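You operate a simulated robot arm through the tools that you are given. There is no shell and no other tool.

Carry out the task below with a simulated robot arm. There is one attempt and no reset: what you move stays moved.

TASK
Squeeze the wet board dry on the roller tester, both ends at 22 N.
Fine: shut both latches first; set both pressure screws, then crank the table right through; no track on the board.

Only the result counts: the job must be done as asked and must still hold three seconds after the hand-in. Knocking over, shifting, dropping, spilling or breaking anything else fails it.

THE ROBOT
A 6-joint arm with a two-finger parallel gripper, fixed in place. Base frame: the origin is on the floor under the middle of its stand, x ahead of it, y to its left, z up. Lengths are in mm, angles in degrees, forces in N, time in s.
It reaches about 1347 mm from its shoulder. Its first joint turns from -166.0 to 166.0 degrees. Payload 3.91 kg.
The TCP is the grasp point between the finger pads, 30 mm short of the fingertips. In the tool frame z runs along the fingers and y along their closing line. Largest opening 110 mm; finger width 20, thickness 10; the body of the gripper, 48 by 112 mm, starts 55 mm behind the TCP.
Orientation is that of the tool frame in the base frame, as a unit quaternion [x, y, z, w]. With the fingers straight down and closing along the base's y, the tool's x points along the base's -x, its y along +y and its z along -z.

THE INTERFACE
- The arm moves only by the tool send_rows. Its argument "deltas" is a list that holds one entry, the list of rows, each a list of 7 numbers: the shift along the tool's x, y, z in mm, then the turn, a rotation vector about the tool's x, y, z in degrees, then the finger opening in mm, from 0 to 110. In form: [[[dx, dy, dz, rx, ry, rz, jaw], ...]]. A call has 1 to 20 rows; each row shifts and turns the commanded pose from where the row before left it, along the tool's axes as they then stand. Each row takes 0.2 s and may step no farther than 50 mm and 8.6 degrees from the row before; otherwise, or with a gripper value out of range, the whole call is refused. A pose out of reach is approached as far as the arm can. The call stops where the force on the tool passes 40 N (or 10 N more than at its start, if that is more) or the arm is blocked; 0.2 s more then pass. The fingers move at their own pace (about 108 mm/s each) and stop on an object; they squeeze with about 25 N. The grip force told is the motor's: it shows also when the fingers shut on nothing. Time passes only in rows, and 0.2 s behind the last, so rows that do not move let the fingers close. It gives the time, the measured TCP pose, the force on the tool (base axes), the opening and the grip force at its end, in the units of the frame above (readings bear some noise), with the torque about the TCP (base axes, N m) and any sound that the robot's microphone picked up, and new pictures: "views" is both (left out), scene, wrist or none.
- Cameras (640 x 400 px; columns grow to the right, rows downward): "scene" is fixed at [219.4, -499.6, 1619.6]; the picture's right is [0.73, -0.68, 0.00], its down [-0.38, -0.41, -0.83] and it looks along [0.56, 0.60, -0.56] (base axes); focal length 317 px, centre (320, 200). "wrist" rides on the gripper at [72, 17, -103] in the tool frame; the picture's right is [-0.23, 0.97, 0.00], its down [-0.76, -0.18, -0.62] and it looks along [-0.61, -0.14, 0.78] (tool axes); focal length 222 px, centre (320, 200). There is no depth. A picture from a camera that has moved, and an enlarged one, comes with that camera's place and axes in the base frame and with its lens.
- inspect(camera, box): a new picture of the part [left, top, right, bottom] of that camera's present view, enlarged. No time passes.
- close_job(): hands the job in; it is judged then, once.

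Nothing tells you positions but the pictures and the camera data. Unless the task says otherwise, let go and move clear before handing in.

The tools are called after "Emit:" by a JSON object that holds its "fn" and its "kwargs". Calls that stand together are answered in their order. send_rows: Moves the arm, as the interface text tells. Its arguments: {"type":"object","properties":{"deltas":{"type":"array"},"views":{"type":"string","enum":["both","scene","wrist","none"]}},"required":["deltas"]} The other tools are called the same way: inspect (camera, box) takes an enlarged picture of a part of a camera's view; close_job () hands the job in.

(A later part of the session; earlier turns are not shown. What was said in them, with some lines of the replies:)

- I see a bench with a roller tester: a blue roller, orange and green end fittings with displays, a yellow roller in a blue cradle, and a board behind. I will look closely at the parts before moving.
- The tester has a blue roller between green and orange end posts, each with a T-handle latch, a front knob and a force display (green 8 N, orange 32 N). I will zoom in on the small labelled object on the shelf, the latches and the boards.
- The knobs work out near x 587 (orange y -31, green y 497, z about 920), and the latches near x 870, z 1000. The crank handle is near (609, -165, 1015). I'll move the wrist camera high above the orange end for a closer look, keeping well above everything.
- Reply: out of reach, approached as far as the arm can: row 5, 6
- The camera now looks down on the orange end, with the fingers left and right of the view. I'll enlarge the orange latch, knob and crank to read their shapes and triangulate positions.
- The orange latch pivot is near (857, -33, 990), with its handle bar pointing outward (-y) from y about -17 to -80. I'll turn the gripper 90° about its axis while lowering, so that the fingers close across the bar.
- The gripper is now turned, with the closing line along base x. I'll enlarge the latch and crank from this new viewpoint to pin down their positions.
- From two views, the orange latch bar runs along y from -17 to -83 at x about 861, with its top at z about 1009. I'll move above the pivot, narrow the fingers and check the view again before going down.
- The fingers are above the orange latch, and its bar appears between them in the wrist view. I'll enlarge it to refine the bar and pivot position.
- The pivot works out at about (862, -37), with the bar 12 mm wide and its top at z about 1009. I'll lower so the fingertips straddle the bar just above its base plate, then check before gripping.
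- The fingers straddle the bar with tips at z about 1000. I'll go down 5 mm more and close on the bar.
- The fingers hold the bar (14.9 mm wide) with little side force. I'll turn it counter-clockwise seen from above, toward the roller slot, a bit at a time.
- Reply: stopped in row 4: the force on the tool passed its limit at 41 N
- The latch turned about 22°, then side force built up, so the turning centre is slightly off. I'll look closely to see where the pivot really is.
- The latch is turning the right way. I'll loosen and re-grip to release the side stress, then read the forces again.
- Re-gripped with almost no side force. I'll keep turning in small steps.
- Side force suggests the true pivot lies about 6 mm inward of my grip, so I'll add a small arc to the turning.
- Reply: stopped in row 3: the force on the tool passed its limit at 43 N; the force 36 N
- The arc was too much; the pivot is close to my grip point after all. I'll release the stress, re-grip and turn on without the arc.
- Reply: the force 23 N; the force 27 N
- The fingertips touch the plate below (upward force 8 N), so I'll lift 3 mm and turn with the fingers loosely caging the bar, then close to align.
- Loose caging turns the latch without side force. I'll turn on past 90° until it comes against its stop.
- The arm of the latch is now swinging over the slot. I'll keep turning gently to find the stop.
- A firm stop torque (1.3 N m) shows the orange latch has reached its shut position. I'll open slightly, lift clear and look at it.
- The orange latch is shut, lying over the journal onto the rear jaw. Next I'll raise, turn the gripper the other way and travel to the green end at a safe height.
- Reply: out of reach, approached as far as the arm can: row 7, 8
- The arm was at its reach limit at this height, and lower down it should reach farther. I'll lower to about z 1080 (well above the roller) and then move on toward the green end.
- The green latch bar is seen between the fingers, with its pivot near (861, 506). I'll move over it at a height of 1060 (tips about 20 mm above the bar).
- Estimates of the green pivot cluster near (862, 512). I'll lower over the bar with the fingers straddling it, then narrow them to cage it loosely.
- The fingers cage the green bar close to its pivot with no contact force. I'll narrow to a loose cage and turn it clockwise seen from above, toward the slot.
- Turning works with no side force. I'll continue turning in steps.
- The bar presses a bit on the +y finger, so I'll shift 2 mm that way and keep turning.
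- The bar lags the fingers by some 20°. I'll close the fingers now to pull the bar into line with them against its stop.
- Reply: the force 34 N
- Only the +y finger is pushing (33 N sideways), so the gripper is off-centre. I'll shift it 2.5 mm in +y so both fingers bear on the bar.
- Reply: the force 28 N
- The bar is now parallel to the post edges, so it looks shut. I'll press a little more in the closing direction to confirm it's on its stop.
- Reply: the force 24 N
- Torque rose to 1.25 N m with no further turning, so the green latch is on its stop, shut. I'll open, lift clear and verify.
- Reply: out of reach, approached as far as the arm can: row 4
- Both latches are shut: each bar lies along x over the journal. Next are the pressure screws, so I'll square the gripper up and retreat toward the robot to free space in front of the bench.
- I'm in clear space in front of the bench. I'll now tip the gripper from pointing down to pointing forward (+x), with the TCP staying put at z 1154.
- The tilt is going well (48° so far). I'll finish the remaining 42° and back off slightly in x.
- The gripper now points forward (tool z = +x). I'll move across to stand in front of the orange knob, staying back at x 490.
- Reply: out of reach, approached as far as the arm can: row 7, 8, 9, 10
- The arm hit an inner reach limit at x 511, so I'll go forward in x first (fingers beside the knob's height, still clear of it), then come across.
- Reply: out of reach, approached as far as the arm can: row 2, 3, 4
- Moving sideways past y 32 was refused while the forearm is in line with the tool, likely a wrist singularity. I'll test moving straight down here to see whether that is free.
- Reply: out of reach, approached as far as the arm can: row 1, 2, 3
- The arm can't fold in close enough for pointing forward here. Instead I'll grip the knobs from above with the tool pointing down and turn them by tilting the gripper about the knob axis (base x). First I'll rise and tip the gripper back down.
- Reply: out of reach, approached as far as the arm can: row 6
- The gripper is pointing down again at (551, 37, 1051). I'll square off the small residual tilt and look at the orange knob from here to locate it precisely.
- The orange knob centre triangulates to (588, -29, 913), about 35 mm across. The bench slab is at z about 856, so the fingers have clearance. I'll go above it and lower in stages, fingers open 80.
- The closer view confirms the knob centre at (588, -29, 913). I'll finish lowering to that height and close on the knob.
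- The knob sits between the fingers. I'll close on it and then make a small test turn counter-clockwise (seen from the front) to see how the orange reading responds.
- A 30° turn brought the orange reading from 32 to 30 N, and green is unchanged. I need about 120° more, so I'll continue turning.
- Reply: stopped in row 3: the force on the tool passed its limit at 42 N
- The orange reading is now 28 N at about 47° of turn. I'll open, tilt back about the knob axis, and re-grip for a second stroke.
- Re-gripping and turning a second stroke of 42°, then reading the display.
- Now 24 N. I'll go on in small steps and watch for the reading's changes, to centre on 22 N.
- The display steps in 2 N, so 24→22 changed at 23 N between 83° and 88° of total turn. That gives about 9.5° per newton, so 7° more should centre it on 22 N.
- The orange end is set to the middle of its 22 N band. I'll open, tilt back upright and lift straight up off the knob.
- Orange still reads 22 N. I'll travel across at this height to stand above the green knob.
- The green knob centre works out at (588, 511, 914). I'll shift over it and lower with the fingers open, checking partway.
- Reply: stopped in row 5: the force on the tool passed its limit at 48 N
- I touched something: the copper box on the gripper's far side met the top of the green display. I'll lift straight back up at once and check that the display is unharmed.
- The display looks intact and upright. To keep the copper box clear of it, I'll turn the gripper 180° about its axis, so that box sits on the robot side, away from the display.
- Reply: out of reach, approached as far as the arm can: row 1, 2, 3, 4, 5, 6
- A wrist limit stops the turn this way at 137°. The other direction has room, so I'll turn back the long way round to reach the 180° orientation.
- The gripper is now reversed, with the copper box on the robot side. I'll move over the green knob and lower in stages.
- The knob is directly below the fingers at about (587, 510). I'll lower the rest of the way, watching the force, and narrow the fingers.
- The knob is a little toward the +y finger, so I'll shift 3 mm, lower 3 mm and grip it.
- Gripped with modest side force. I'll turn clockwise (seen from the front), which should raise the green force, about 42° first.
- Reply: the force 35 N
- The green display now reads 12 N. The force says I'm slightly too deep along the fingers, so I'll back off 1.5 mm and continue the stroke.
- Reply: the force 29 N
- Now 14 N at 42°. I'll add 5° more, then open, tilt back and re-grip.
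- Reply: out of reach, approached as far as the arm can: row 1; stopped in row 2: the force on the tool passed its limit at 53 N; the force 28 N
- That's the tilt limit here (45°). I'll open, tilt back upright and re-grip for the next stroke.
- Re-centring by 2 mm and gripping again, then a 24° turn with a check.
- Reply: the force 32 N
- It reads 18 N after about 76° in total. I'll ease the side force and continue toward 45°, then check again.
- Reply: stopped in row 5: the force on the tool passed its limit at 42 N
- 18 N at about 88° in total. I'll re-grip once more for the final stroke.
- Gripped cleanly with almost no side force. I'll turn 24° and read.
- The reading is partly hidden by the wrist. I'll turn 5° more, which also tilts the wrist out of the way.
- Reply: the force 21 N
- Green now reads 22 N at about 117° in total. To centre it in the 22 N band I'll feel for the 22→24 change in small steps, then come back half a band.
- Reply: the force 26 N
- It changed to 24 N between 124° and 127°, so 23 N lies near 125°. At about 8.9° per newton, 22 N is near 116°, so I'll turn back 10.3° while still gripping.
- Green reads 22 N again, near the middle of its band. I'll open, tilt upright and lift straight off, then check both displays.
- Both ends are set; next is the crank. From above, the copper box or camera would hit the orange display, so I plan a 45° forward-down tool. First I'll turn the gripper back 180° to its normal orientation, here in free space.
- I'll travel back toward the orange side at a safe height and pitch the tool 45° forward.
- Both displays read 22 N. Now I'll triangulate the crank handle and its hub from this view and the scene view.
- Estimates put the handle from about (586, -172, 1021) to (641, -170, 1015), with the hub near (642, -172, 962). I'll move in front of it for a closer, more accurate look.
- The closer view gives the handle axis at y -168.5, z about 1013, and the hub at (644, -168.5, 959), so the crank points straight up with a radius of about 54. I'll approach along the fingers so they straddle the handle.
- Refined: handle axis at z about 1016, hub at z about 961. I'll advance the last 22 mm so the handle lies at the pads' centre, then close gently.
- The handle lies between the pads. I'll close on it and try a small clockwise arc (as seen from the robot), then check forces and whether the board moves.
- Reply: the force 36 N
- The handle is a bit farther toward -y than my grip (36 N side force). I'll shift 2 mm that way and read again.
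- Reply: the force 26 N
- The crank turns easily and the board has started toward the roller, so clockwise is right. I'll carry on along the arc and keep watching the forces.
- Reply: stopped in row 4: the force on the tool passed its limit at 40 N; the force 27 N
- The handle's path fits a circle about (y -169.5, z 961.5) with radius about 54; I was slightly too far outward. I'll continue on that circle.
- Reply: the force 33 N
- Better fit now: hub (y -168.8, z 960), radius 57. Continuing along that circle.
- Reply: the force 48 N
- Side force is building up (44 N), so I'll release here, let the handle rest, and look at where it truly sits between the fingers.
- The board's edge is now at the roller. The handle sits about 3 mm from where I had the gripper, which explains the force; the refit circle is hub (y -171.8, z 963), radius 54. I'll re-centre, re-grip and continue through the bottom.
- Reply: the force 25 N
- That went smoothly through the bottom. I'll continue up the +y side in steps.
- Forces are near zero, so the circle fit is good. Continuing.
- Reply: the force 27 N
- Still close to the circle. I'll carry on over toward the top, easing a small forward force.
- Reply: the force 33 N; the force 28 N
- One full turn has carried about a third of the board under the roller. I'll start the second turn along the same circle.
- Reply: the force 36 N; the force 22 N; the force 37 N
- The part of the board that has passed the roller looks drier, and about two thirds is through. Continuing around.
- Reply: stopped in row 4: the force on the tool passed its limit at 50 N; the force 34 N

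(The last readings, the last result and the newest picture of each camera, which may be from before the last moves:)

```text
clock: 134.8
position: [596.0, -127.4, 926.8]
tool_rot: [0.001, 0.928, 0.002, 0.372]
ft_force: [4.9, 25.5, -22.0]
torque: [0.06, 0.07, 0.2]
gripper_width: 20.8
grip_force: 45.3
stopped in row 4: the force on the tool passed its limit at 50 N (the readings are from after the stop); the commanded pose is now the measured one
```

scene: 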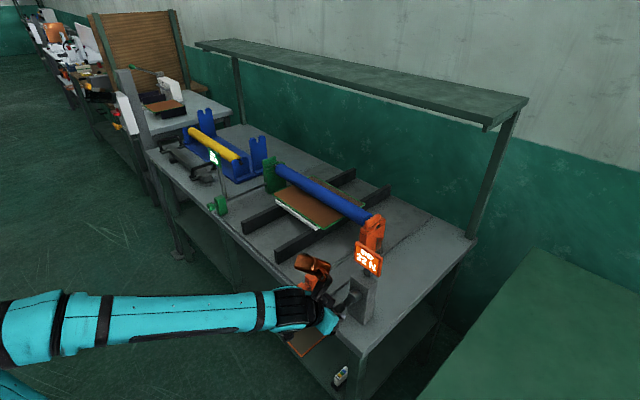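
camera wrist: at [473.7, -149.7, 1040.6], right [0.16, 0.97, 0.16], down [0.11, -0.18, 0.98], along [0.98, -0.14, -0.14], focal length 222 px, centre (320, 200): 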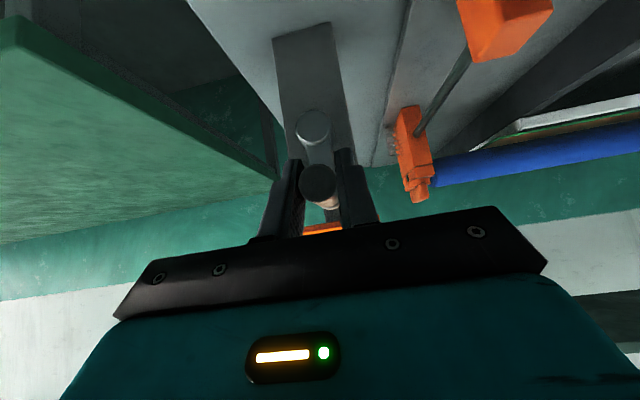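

The call stopped at 50 N here. I'll look before going on.

Emit:
{"fn": "inspect", "kwargs": {"camera": "wrist", "box": [200, 40, 480, 240]}}

Emit:
{"fn": "inspect", "kwargs": {"camera": "scene", "box": [280, 220, 420, 340]}}

Emit:
{"fn": "inspect", "kwargs": {"camera": "scene", "box": [230, 140, 420, 270]}}

```text
2.00 times, centred on (340, 140) of wrist
camera zoom: at [473.5, -110.4, 950.9], right [0.17, 0.97, 0.16], down [0.12, -0.18, 0.98], along [0.98, -0.14, -0.15], focal length 444 px, centre (280, 320)
```

zoom: 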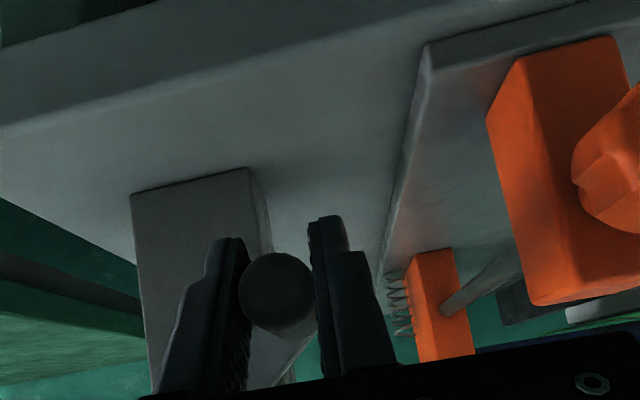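

```text
3.33 times, centred on (350, 280) of scene
camera zoom: at [219.4, -499.6, 1619.6], right [0.73, -0.68, 0.0], down [-0.38, -0.41, -0.83], along [0.56, 0.6, -0.56], focal length 1056 px, centre (220, -67)
```

zoom: 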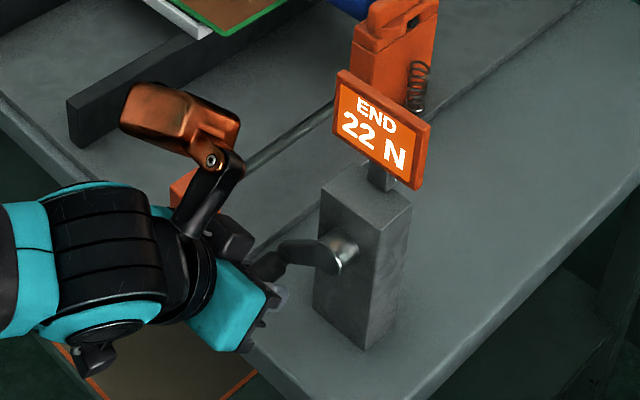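

```text
3.08 times, centred on (325, 205) of scene
camera zoom: at [219.4, -499.6, 1619.6], right [0.73, -0.68, 0.0], down [-0.38, -0.41, -0.83], along [0.56, 0.6, -0.56], focal length 975 px, centre (305, 185)
```

zoom: 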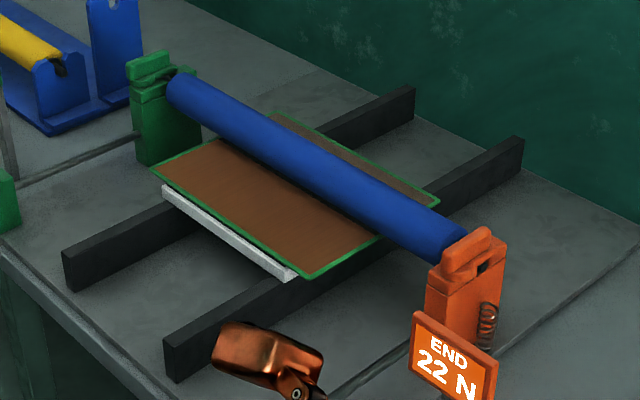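

Nothing is colliding; it's just side stress between grip and crank circle. I'll release and re-grip to clear it.

Emit:
{"fn": "send_rows", "kwargs": {"deltas": [[[0, 0, 0, 0, 0, 0, 30], [0, 0, 0, 0, 0, 0, 30], [0, 0, 0, 0, 0, 0, 20], [0, 0, 0, 0, 0, 0, 14], [0, 0, 0, 0, 0, 0, 14]]], "views": "none"}}

```text
clock: 136.0
position: [597.5, -128.6, 928.3]
tool_rot: [0.001, 0.927, 0.001, 0.374]
ft_force: [1.4, 4.0, -3.2]
torque: [0.04, -0.36, 0.14]
gripper_width: 21.6
grip_force: 45.2
```

Emit:
{"fn": "send_rows", "kwargs": {"deltas": [[[-4.83, 5.3, -4.93, 0, 0, 0, 14], [-5.39, 3.9, -5.5, 0, 0, 0, 14], [-5.81, 2.6, -5.93, 0, 0, 0, 14], [-5.95, 1.3, -6.07, 0, 0, 0, 14]]], "views": "none"}}

```text
clock: 137.0
position: [597.2, -115.0, 961.9]
tool_rot: [0.002, 0.928, 0.001, 0.373]
ft_force: [-10.2, 3.9, -1.6]
torque: [0.01, 0.33, 0.14]
gripper_width: 21.6
grip_force: 45.4
```

Emit:
{"fn": "send_rows", "kwargs": {"deltas": [[[-4.62, -0.2, -4.71, 0, 0, 0, 14], [-6.02, -1.2, -6.14, 0, 0, 0, 14], [-5.74, -2.5, -5.85, 0, 0, 0, 14], [-5.46, -3.6, -5.57, 0, 0, 0, 14], [-4.83, -4.8, -4.93, 0, 0, 0, 14]]], "views": "none"}}

```text
clock: 138.2
position: [596.5, -127.0, 997.8]
tool_rot: [0.002, 0.927, 0.002, 0.375]
ft_force: [-19.0, 15.5, 9.3]
torque: [0.05, -0.14, 0.45]
gripper_width: 21.3
grip_force: 45.5
```

Emit:
{"fn": "send_rows", "kwargs": {"deltas": [[[-4.1, -4.7, -5.5, 0, 0, 0, 14], [-3.78, -6.9, -3.86, 0, 0, 0, 14], [-3.08, -7.6, -3.14, 0, 0, 0, 14], [-2.1, -8.3, -2.14, 0, 0, 0, 14], [-1.26, -8.6, -1.29, 0, 0, 0, 14], [-0.28, -8.8, -0.29, 0, 0, 0, 14], [0.7, -8.7, 0.71, 0, 0, 0, 14]]], "views": "scene"}}

Emit:
{"fn": "inspect", "kwargs": {"camera": "scene", "box": [230, 140, 420, 270]}}

```text
clock: 139.8
position: [596.1, -181.7, 1018.6]
tool_rot: [0.001, 0.927, 0.002, 0.374]
ft_force: [1.8, 3.0, -12.7]
torque: [0.01, -1.19, 0.17]
gripper_width: 21.3
grip_force: 44.7
```

scene: 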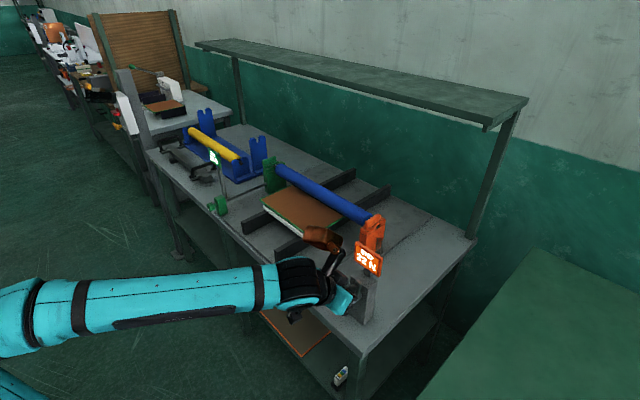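

```text
3.08 times, centred on (325, 205) of scene
camera zoom: at [219.4, -499.6, 1619.6], right [0.73, -0.68, 0.0], down [-0.38, -0.41, -0.83], along [0.56, 0.6, -0.56], focal length 975 px, centre (305, 185)
```

zoom: 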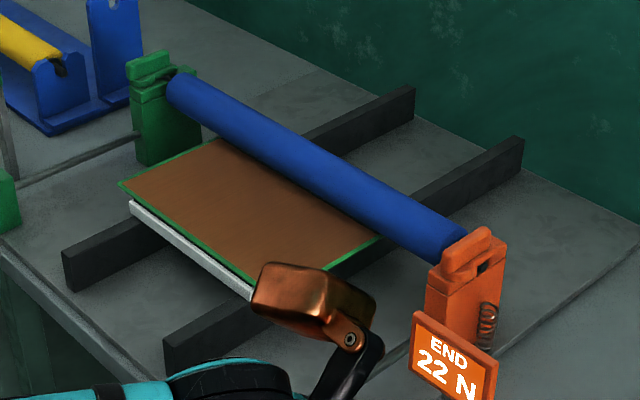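

The board's rear edge is now at the roller. I'll keep cranking to bring it fully through to the end of travel.

Emit:
{"fn": "send_rows", "kwargs": {"deltas": [[[3.29, -7.7, 3.36, 0, 0, 0, 14], [2.52, -7.7, 2.57, 0, 0, 0, 14], [3.36, -7.0, 3.43, 0, 0, 0, 14], [4.13, -6.2, 4.21, 0, 0, 0, 14]]], "views": "none"}}

```text
clock: 140.8
position: [597.4, -210.4, 1000.4]
tool_rot: [0.001, 0.927, 0.002, 0.374]
ft_force: [23.6, -24.1, 22.2]
torque: [-0.1, 0.26, 0.42]
gripper_width: 21.2
grip_force: 44.7
```

Emit:
{"fn": "send_rows", "kwargs": {"deltas": [[[2.5, -7.8, 4.5, 0, 0, 0, 14], [5.32, -4.2, 5.43, 0, 0, 0, 14], [5.74, -2.9, 5.85, 0, 0, 0, 14], [6.02, -1.6, 6.14, 0, 0, 0, 14]]], "views": "none"}}

```text
clock: 141.8
position: [597.4, -225.5, 969.1]
tool_rot: [0.001, 0.928, 0.002, 0.373]
ft_force: [-19.8, 11.2, -1.9]
torque: [0.04, 1.19, 0.12]
gripper_width: 21.2
grip_force: 45.1
```

Emit:
{"fn": "send_rows", "kwargs": {"deltas": [[[6.6, 0.5, 5.5, 0, 0, 0, 14], [6.02, 1.2, 6.14, 0, 0, 0, 14], [5.81, 2.6, 5.93, 0, 0, 0, 14], [5.53, 3.9, 5.64, 0, 0, 0, 14], [5.04, 5.0, 5.14, 0, 0, 0, 14]]], "views": "scene"}}

Emit:
{"fn": "inspect", "kwargs": {"camera": "scene", "box": [230, 140, 420, 270]}}

```text
clock: 143.0
position: [597.1, -215.0, 930.1]
tool_rot: [0.001, 0.927, 0.001, 0.375]
ft_force: [5.7, 16.2, 13.4]
torque: [0.06, 0.43, 0.37]
gripper_width: 21.3
grip_force: 45.2
```

scene: 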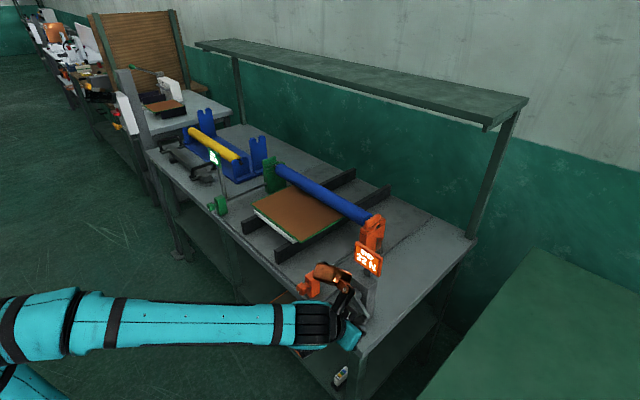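

```text
3.08 times, centred on (325, 205) of scene
camera zoom: at [219.4, -499.6, 1619.6], right [0.73, -0.68, 0.0], down [-0.38, -0.41, -0.83], along [0.56, 0.6, -0.56], focal length 975 px, centre (305, 185)
```

zoom: 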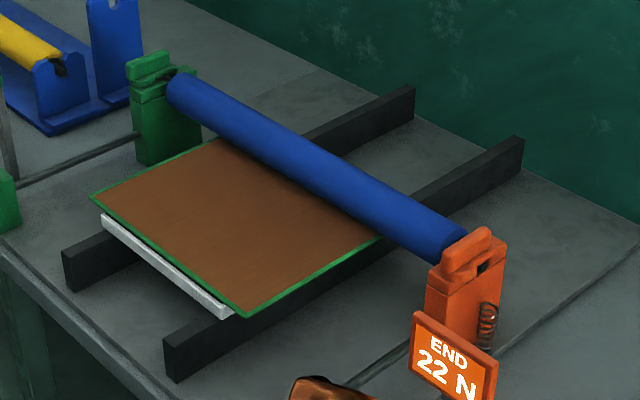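

By my estimate the board's rear edge is still about 27 mm behind the roller line, so I need at least another half turn. Continuing through the bottom.

Emit:
{"fn": "send_rows", "kwargs": {"deltas": [[[3.64, 6.9, 3.71, 0, 0, 0, 14], [3.92, 6.5, 4.0, 0, 0, 0, 14], [3.15, 7.3, 3.21, 0, 0, 0, 14], [2.24, 7.9, 2.28, 0, 0, 0, 14], [1.4, 8.3, 1.43, 0, 0, 0, 14], [0.49, 8.5, 0.5, 0, 0, 0, 14], [-0.49, 8.5, -0.5, 0, 0, 0, 14], [-1.4, 8.3, -1.43, 0, 0, 0, 14]]], "views": "scene"}}

Emit:
{"fn": "inspect", "kwargs": {"camera": "scene", "box": [230, 140, 420, 270]}}

```text
clock: 144.8
position: [597.7, -150.1, 912.9]
tool_rot: [0.001, 0.928, 0.001, 0.374]
ft_force: [7.3, 3.2, -8.7]
torque: [-0.02, 0.55, 0.51]
gripper_width: 21.3
grip_force: 45.0
```

scene: 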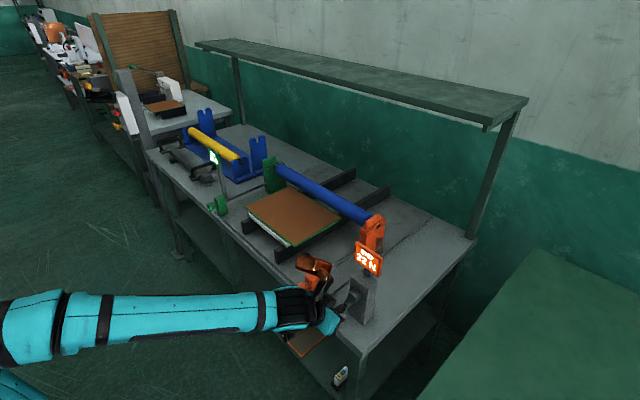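

```text
3.08 times, centred on (325, 205) of scene
camera zoom: at [219.4, -499.6, 1619.6], right [0.73, -0.68, 0.0], down [-0.38, -0.41, -0.83], along [0.56, 0.6, -0.56], focal length 975 px, centre (305, 185)
```

zoom: 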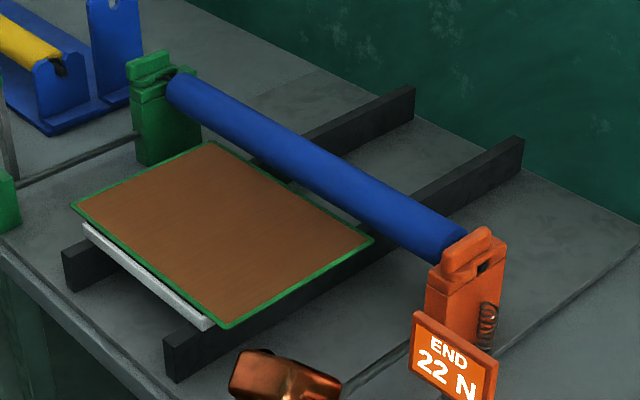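

The whole board is now past the roller with its surface even. I'll keep cranking on toward the end of travel so it's right through, stopping if it meets a stop.

Emit:
{"fn": "send_rows", "kwargs": {"deltas": [[[-2.17, 8.3, -2.21, 0, 0, 0, 14], [-3.57, 6.9, -3.64, 0, 0, 0, 14], [-4.27, 5.9, -4.36, 0, 0, 0, 14], [-4.83, 5.0, -4.93, 0, 0, 0, 14]]], "views": "none"}}

```text
clock: 145.8
position: [596.8, -124.8, 933.3]
tool_rot: [0.001, 0.927, 0.001, 0.375]
ft_force: [6.4, 5.6, -6.1]
torque: [0.05, -1.05, 0.48]
gripper_width: 21.3
grip_force: 44.5
```

Emit:
{"fn": "send_rows", "kwargs": {"deltas": [[[-4.76, 4.5, -4.86, 0, 0, 0, 14], [-5.67, 2.9, -5.78, 0, 0, 0, 14], [-5.88, 1.9, -6.0, 0, 0, 0, 14], [-6.09, 0.4, -6.21, 0, 0, 0, 14]]], "views": "scene"}}

Emit:
{"fn": "inspect", "kwargs": {"camera": "scene", "box": [230, 140, 420, 270]}}

```text
clock: 146.8
position: [596.9, -115.6, 964.6]
tool_rot: [0.002, 0.927, 0.0, 0.375]
ft_force: [-9.8, 9.4, -0.9]
torque: [0.07, 0.53, 0.63]
gripper_width: 21.2
grip_force: 45.3
```

scene: 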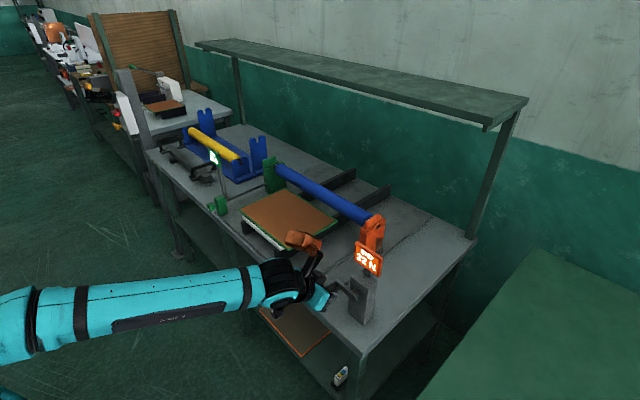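

```text
3.08 times, centred on (325, 205) of scene
camera zoom: at [219.4, -499.6, 1619.6], right [0.73, -0.68, 0.0], down [-0.38, -0.41, -0.83], along [0.56, 0.6, -0.56], focal length 975 px, centre (305, 185)
```

zoom: 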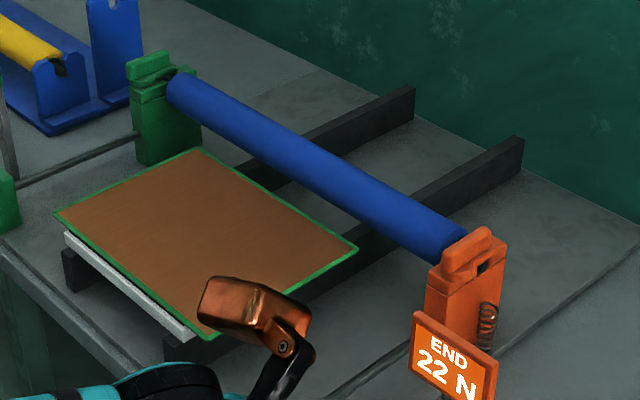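

Emit:
{"fn": "send_rows", "kwargs": {"deltas": [[[-6.09, 0.1, -6.21, 0, 0, 0, 14], [-5.88, -2.2, -6.0, 0, 0, 0, 14], [-5.6, -3.4, -5.71, 0, 0, 0, 14], [-5.04, -4.6, -5.14, 0, 0, 0, 14]]], "views": "none"}}

```text
clock: 147.8
position: [597.6, -126.2, 995.4]
tool_rot: [0.002, 0.928, 0.002, 0.374]
ft_force: [-24.8, -13.6, -10.3]
torque: [-0.05, -0.44, 0.17]
gripper_width: 21.1
grip_force: 45.4
```

Emit:
{"fn": "send_rows", "kwargs": {"deltas": [[[-2.9, -6.5, -5.0, 0, 0, 0, 14], [-3.92, -6.6, -4.0, 0, 0, 0, 14], [-3.15, -7.3, -3.21, 0, 0, 0, 14], [-2.31, -8.0, -2.36, 0, 0, 0, 14], [-1.4, -8.4, -1.43, 0, 0, 0, 14], [-0.49, -8.6, -0.5, 0, 0, 0, 14]]], "views": "scene"}}

Emit:
{"fn": "inspect", "kwargs": {"camera": "scene", "box": [210, 140, 420, 300]}}

```text
clock: 149.2
position: [595.6, -169.6, 1017.3]
tool_rot: [0.0, 0.927, 0.002, 0.374]
ft_force: [30.6, 12.8, 13.3]
torque: [0.04, -0.16, 0.17]
gripper_width: 21.1
grip_force: 45.6
```

scene: 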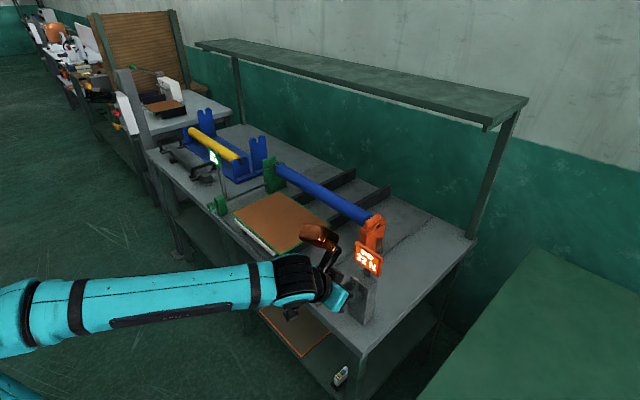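

```text
2.50 times, centred on (315, 220) of scene
camera zoom: at [219.4, -499.6, 1619.6], right [0.73, -0.68, 0.0], down [-0.38, -0.41, -0.83], along [0.56, 0.6, -0.56], focal length 792 px, centre (332, 150)
```

zoom: 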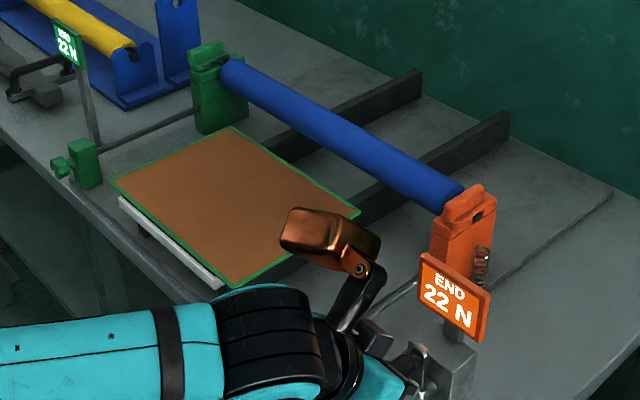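

The board is completely through and about 55 mm beyond the roller. I'll crank a little more to find whether the table has reached its end stop.

Emit:
{"fn": "send_rows", "kwargs": {"deltas": [[[-1.5, -8.7, 1.0, 0, 0, 0, 14], [1.4, -8.4, 1.43, 0, 0, 0, 14], [2.31, -8.0, 2.36, 0, 0, 0, 14], [3.15, -7.4, 3.21, 0, 0, 0, 14]]], "views": "scene"}}

Emit:
{"fn": "inspect", "kwargs": {"camera": "scene", "box": [210, 140, 420, 300]}}

```text
clock: 149.6
position: [597.0, -171.0, 1017.8]
tool_rot: [0.0, 0.928, 0.005, 0.374]
ft_force: [5.9, 41.9, 0.2]
torque: [0.16, -1.34, -0.23]
gripper_width: 21.5
grip_force: 45.0
stopped in row 1: the force on the tool passed its limit at 53 N (the readings are from after the stop); the commanded pose is now the measured one
```

scene: 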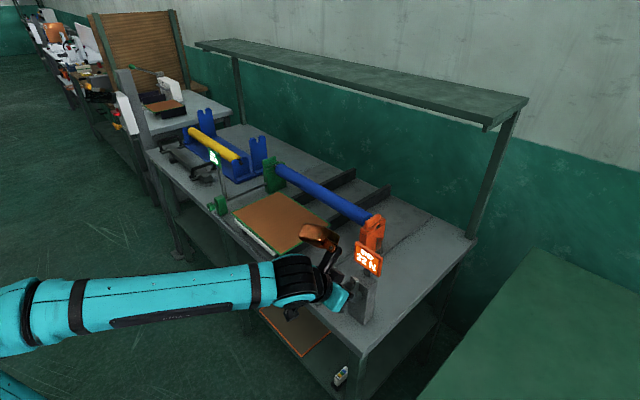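

```text
2.50 times, centred on (315, 220) of scene
camera zoom: at [219.4, -499.6, 1619.6], right [0.73, -0.68, 0.0], down [-0.38, -0.41, -0.83], along [0.56, 0.6, -0.56], focal length 792 px, centre (332, 150)
```

zoom: 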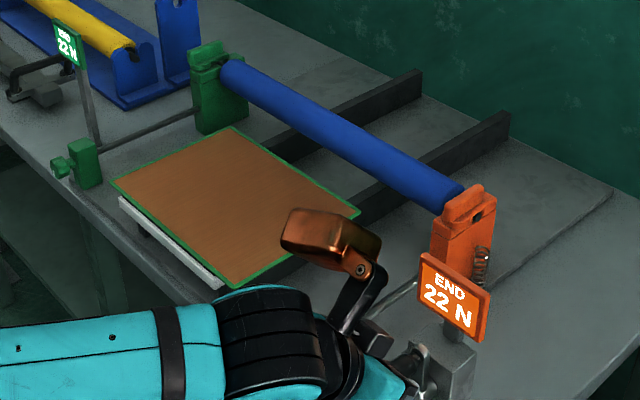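

The crank is hard against its stop after exactly three turns, so the table is right through. I'll let go of the handle and back straight out.

Emit:
{"fn": "send_rows", "kwargs": {"deltas": [[[0, 0, 0, 0, 0, 0, 30], [0, 0, 0, 0, 0, 0, 50], [0, 0, 0, 0, 0, 0, 60], [0, 0, -30, 0, 0, 0, 60], [0, 0, -45, 0, 0, 0, 60], [0, 0, -45, 0, 0, 0, 60], [0, 30, -30, 0, 0, 0, 60]]], "views": "both"}}

Emit:
{"fn": "inspect", "kwargs": {"camera": "scene", "box": [210, 130, 420, 330]}}

Emit:
{"fn": "inspect", "kwargs": {"camera": "scene", "box": [220, 180, 340, 270]}}

```text
clock: 151.2
position: [494.6, -145.9, 1126.0]
tool_rot: [0.001, 0.927, 0.003, 0.374]
ft_force: [0.7, -0.2, 0.1]
torque: [0.01, 0.02, 0.02]
gripper_width: 59.7
grip_force: 0.1
camera wrist: at [370.0, -128.5, 1151.1], right [0.16, 0.97, 0.16], down [0.12, -0.18, 0.98], along [0.98, -0.14, -0.14], focal length 222 px, centre (320, 200)
```

scene: 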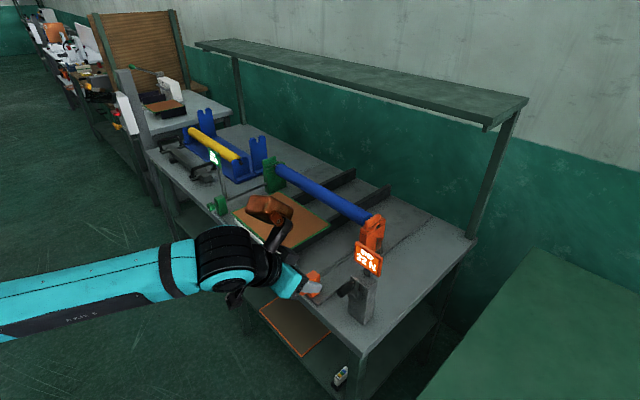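
wrist: 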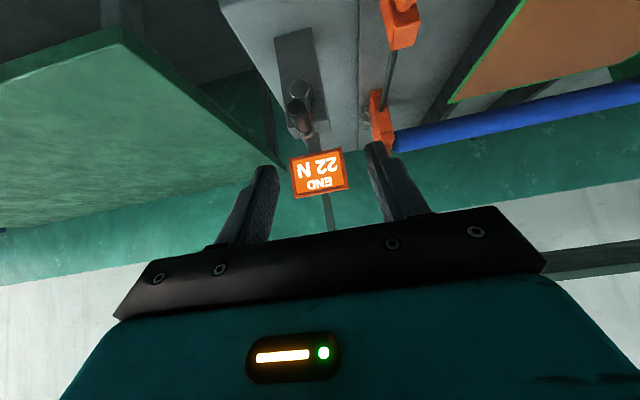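

```text
2.00 times, centred on (315, 230) of scene
camera zoom: at [219.4, -499.6, 1619.6], right [0.73, -0.68, 0.0], down [-0.38, -0.41, -0.83], along [0.56, 0.6, -0.56], focal length 634 px, centre (330, 140)
```

zoom: 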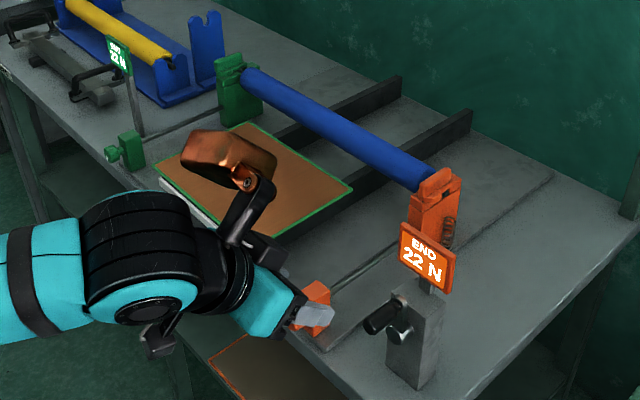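

```text
4.44 times, centred on (280, 225) of scene
camera zoom: at [219.4, -499.6, 1619.6], right [0.73, -0.68, 0.0], down [-0.38, -0.41, -0.83], along [0.56, 0.6, -0.56], focal length 1408 px, centre (498, 89)
```

zoom: 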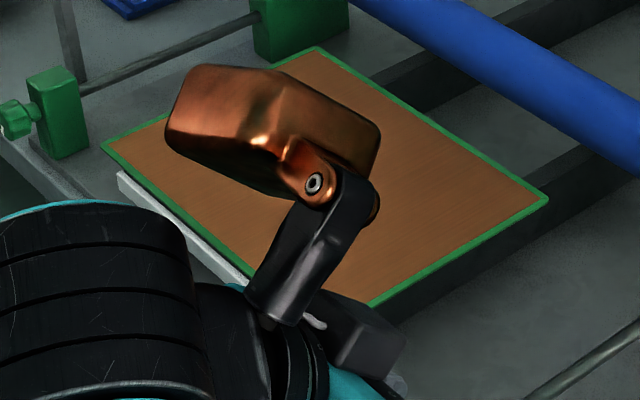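

The handle is free and the crank stays at its stop; both displays show 22 N. I'll move the arm up and well clear, then do a last check of everything.

Emit:
{"fn": "send_rows", "kwargs": {"deltas": [[[-34, 0, -34, 0, 0, 0, 60], [-34, 0, -34, 0, 0, 0, 60], [-34, 0, -34, 0, 0, 0, 60], [0, -30, -20, 0, 0, 0, 60], [0, -40, -20, 0, 0, 0, 60], [0, -40, -20, 0, 0, 0, 60], [0, 0, 0, 0, 0, 0, 60]]], "views": "both"}}

Emit:
{"fn": "inspect", "kwargs": {"camera": "scene", "box": [220, 150, 400, 270]}}

Emit:
{"fn": "inspect", "kwargs": {"camera": "scene", "box": [150, 110, 290, 220]}}

Emit:
{"fn": "inspect", "kwargs": {"camera": "scene", "box": [290, 210, 410, 390]}}

```text
clock: 152.8
position: [455.5, -256.6, 1310.3]
tool_rot: [0.001, 0.927, 0.004, 0.374]
ft_force: [0.1, -0.1, -0.2]
torque: [0.0, -0.03, 0.04]
gripper_width: 60.1
grip_force: 0.0
camera wrist: at [331.5, -239.4, 1334.5], right [0.16, 0.97, 0.16], down [0.12, -0.18, 0.98], along [0.98, -0.14, -0.14], focal length 222 px, centre (320, 200)
```

scene: 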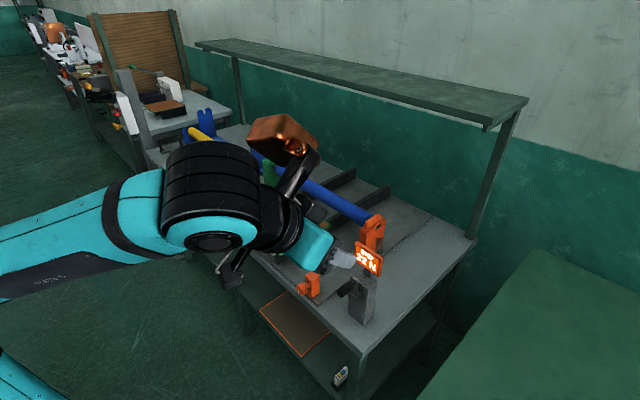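
wrist: 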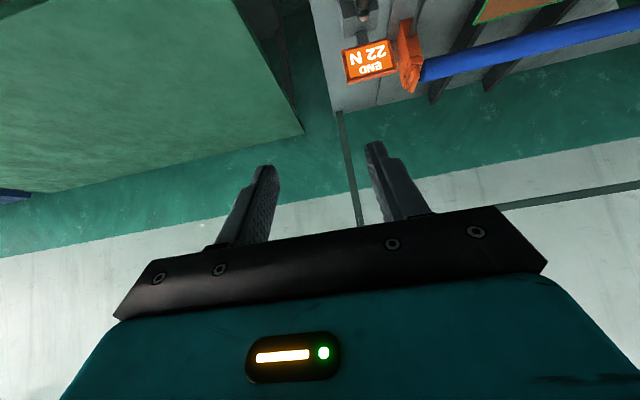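

```text
3.33 times, centred on (310, 210) of scene
camera zoom: at [219.4, -499.6, 1619.6], right [0.73, -0.68, 0.0], down [-0.38, -0.41, -0.83], along [0.56, 0.6, -0.56], focal length 1056 px, centre (353, 167)
```

zoom: 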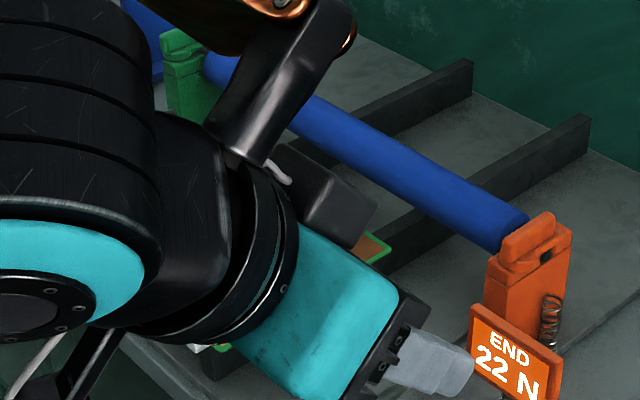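

```text
3.64 times, centred on (220, 165) of scene
camera zoom: at [219.4, -499.6, 1619.6], right [0.73, -0.68, 0.0], down [-0.38, -0.41, -0.83], along [0.56, 0.6, -0.56], focal length 1152 px, centre (684, 327)
```

zoom: 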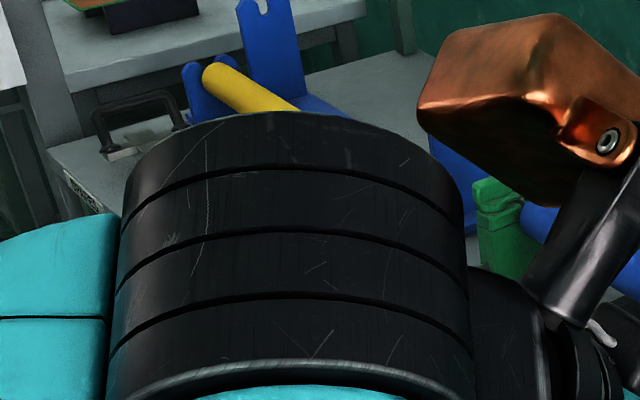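

```text
2.22 times, centred on (350, 300) of scene
camera zoom: at [219.4, -499.6, 1619.6], right [0.73, -0.68, 0.0], down [-0.38, -0.41, -0.83], along [0.56, 0.6, -0.56], focal length 704 px, centre (253, -22)
```

zoom: 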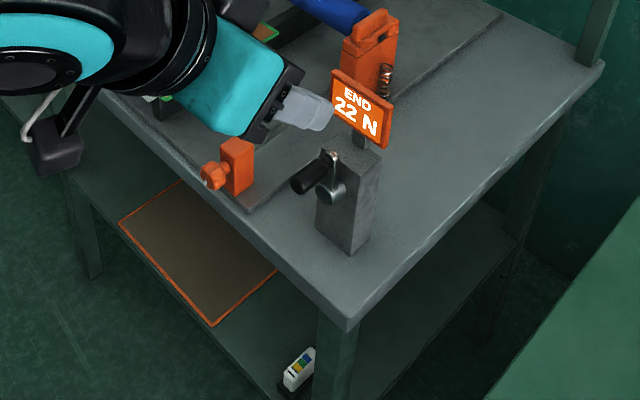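

The arm hides the board from the scene camera. I'll level the tool and move to where the wrist camera can see the whole board for a final check for tracks.

Emit:
{"fn": "send_rows", "kwargs": {"deltas": [[[0, 0, 0, 0, 7.4, 0, 60], [0, 0, 0, 0, 7.4, 0, 60], [0, 0, 0, 0, 7.4, 0, 60], [0, 0, 0, 0, 7.4, 0, 60], [0, 0, 0, 0, 7.4, 0, 60], [0, 0, 0, 0, 7, 0, 60], [0, 45, 0, 0, 0, 0, 60], [0, 45, 0, 0, 0, 0, 60], [0, 45, 0, 0, 0, 0, 60], [0, 45, 0, 0, 0, 0, 60], [0, 45, 0, 0, 0, 0, 60], [0, 45, 0, 0, 0, 0, 60], [0, 45, 0, 0, 0, 0, 60], [0, 45, 0, 0, 0, 0, 60], [0, 45, 0, 0, 0, 0, 60], [0, 0, 0, 0, 0, 0, 60]]], "views": "both"}}

Emit:
{"fn": "inspect", "kwargs": {"camera": "wrist", "box": [160, 0, 560, 250]}}

Emit:
{"fn": "inspect", "kwargs": {"camera": "scene", "box": [190, 130, 420, 280]}}

```text
clock: 156.2
position: [454.1, 146.4, 1303.7]
tool_rot: [0.0, 1.0, 0.004, 0.002]
ft_force: [0.1, 0.7, 0.1]
torque: [0.04, -0.01, 0.0]
gripper_width: 59.9
grip_force: 0.0
out of reach, approached as far as the arm can: row 6, 7, 9
camera wrist: at [380.8, 162.4, 1407.3], right [0.23, 0.97, 0.01], down [0.76, -0.18, 0.62], along [0.61, -0.13, -0.78], focal length 222 px, centre (320, 200)
```

scene: 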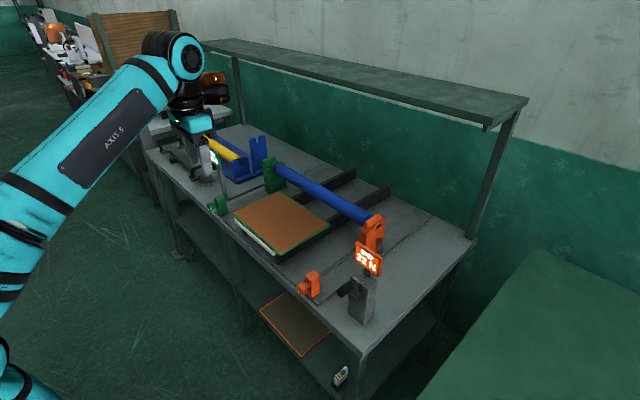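
wrist: 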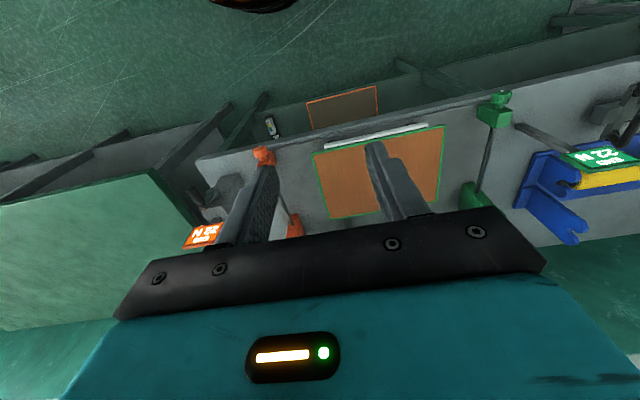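

```text
1.60 times, centred on (360, 125) of wrist
camera zoom: at [380.8, 162.4, 1407.3], right [0.23, 0.97, 0.01], down [0.76, -0.18, 0.62], along [0.61, -0.13, -0.78], focal length 355 px, centre (256, 320)
```

zoom: 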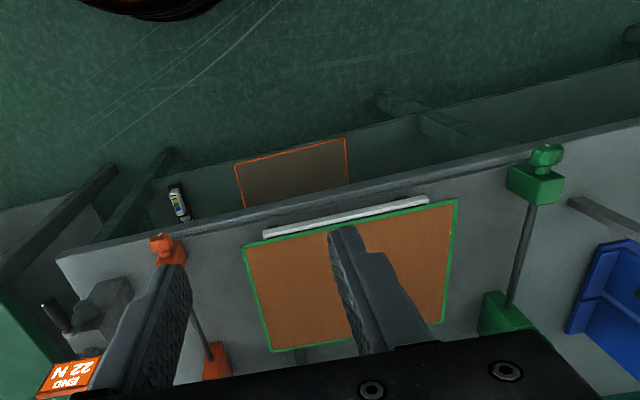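

```text
2.67 times, centred on (305, 205) of scene
camera zoom: at [219.4, -499.6, 1619.6], right [0.73, -0.68, 0.0], down [-0.38, -0.41, -0.83], along [0.56, 0.6, -0.56], focal length 845 px, centre (360, 187)
```

zoom: 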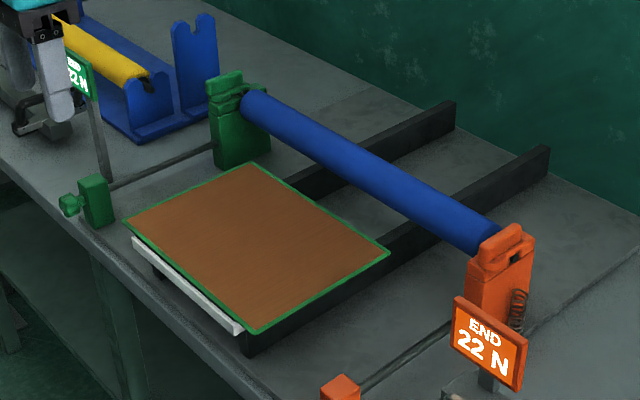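

The board is through and evenly dry with no track visible. Both displays read 22 N, both latches are shut, and the arm is clear, so I'm handing in.

Emit:
{"fn": "close_job", "kwargs": {}}

```text
The job is handed in.
```

The board has been squeezed and the job is handed in; I don't have the judge's verdict.

- **Latches:** both are shut, each turned until it hit its stop, before anything else was touched.
- **Pressure:** both end displays read 22 N. They only show steps of 2 N. I set each screw to about the middle of its 22 N band, so the true force should be within a few tenths of a newton of 22.
- **Cranking:** I turned the crank three full turns until it hit its stop. The whole board came out past the roller.
- **Board:** it looks evenly dry, with no track visible in the camera views.

**Contact during the work:** while I lowered the gripper onto the green knob, the box on its side pressed on the green display at up to 48 N. I lifted off straight away. The display still stands upright and reads normally, and I saw no damage.

The gripper is open and the arm is clear of the bench.
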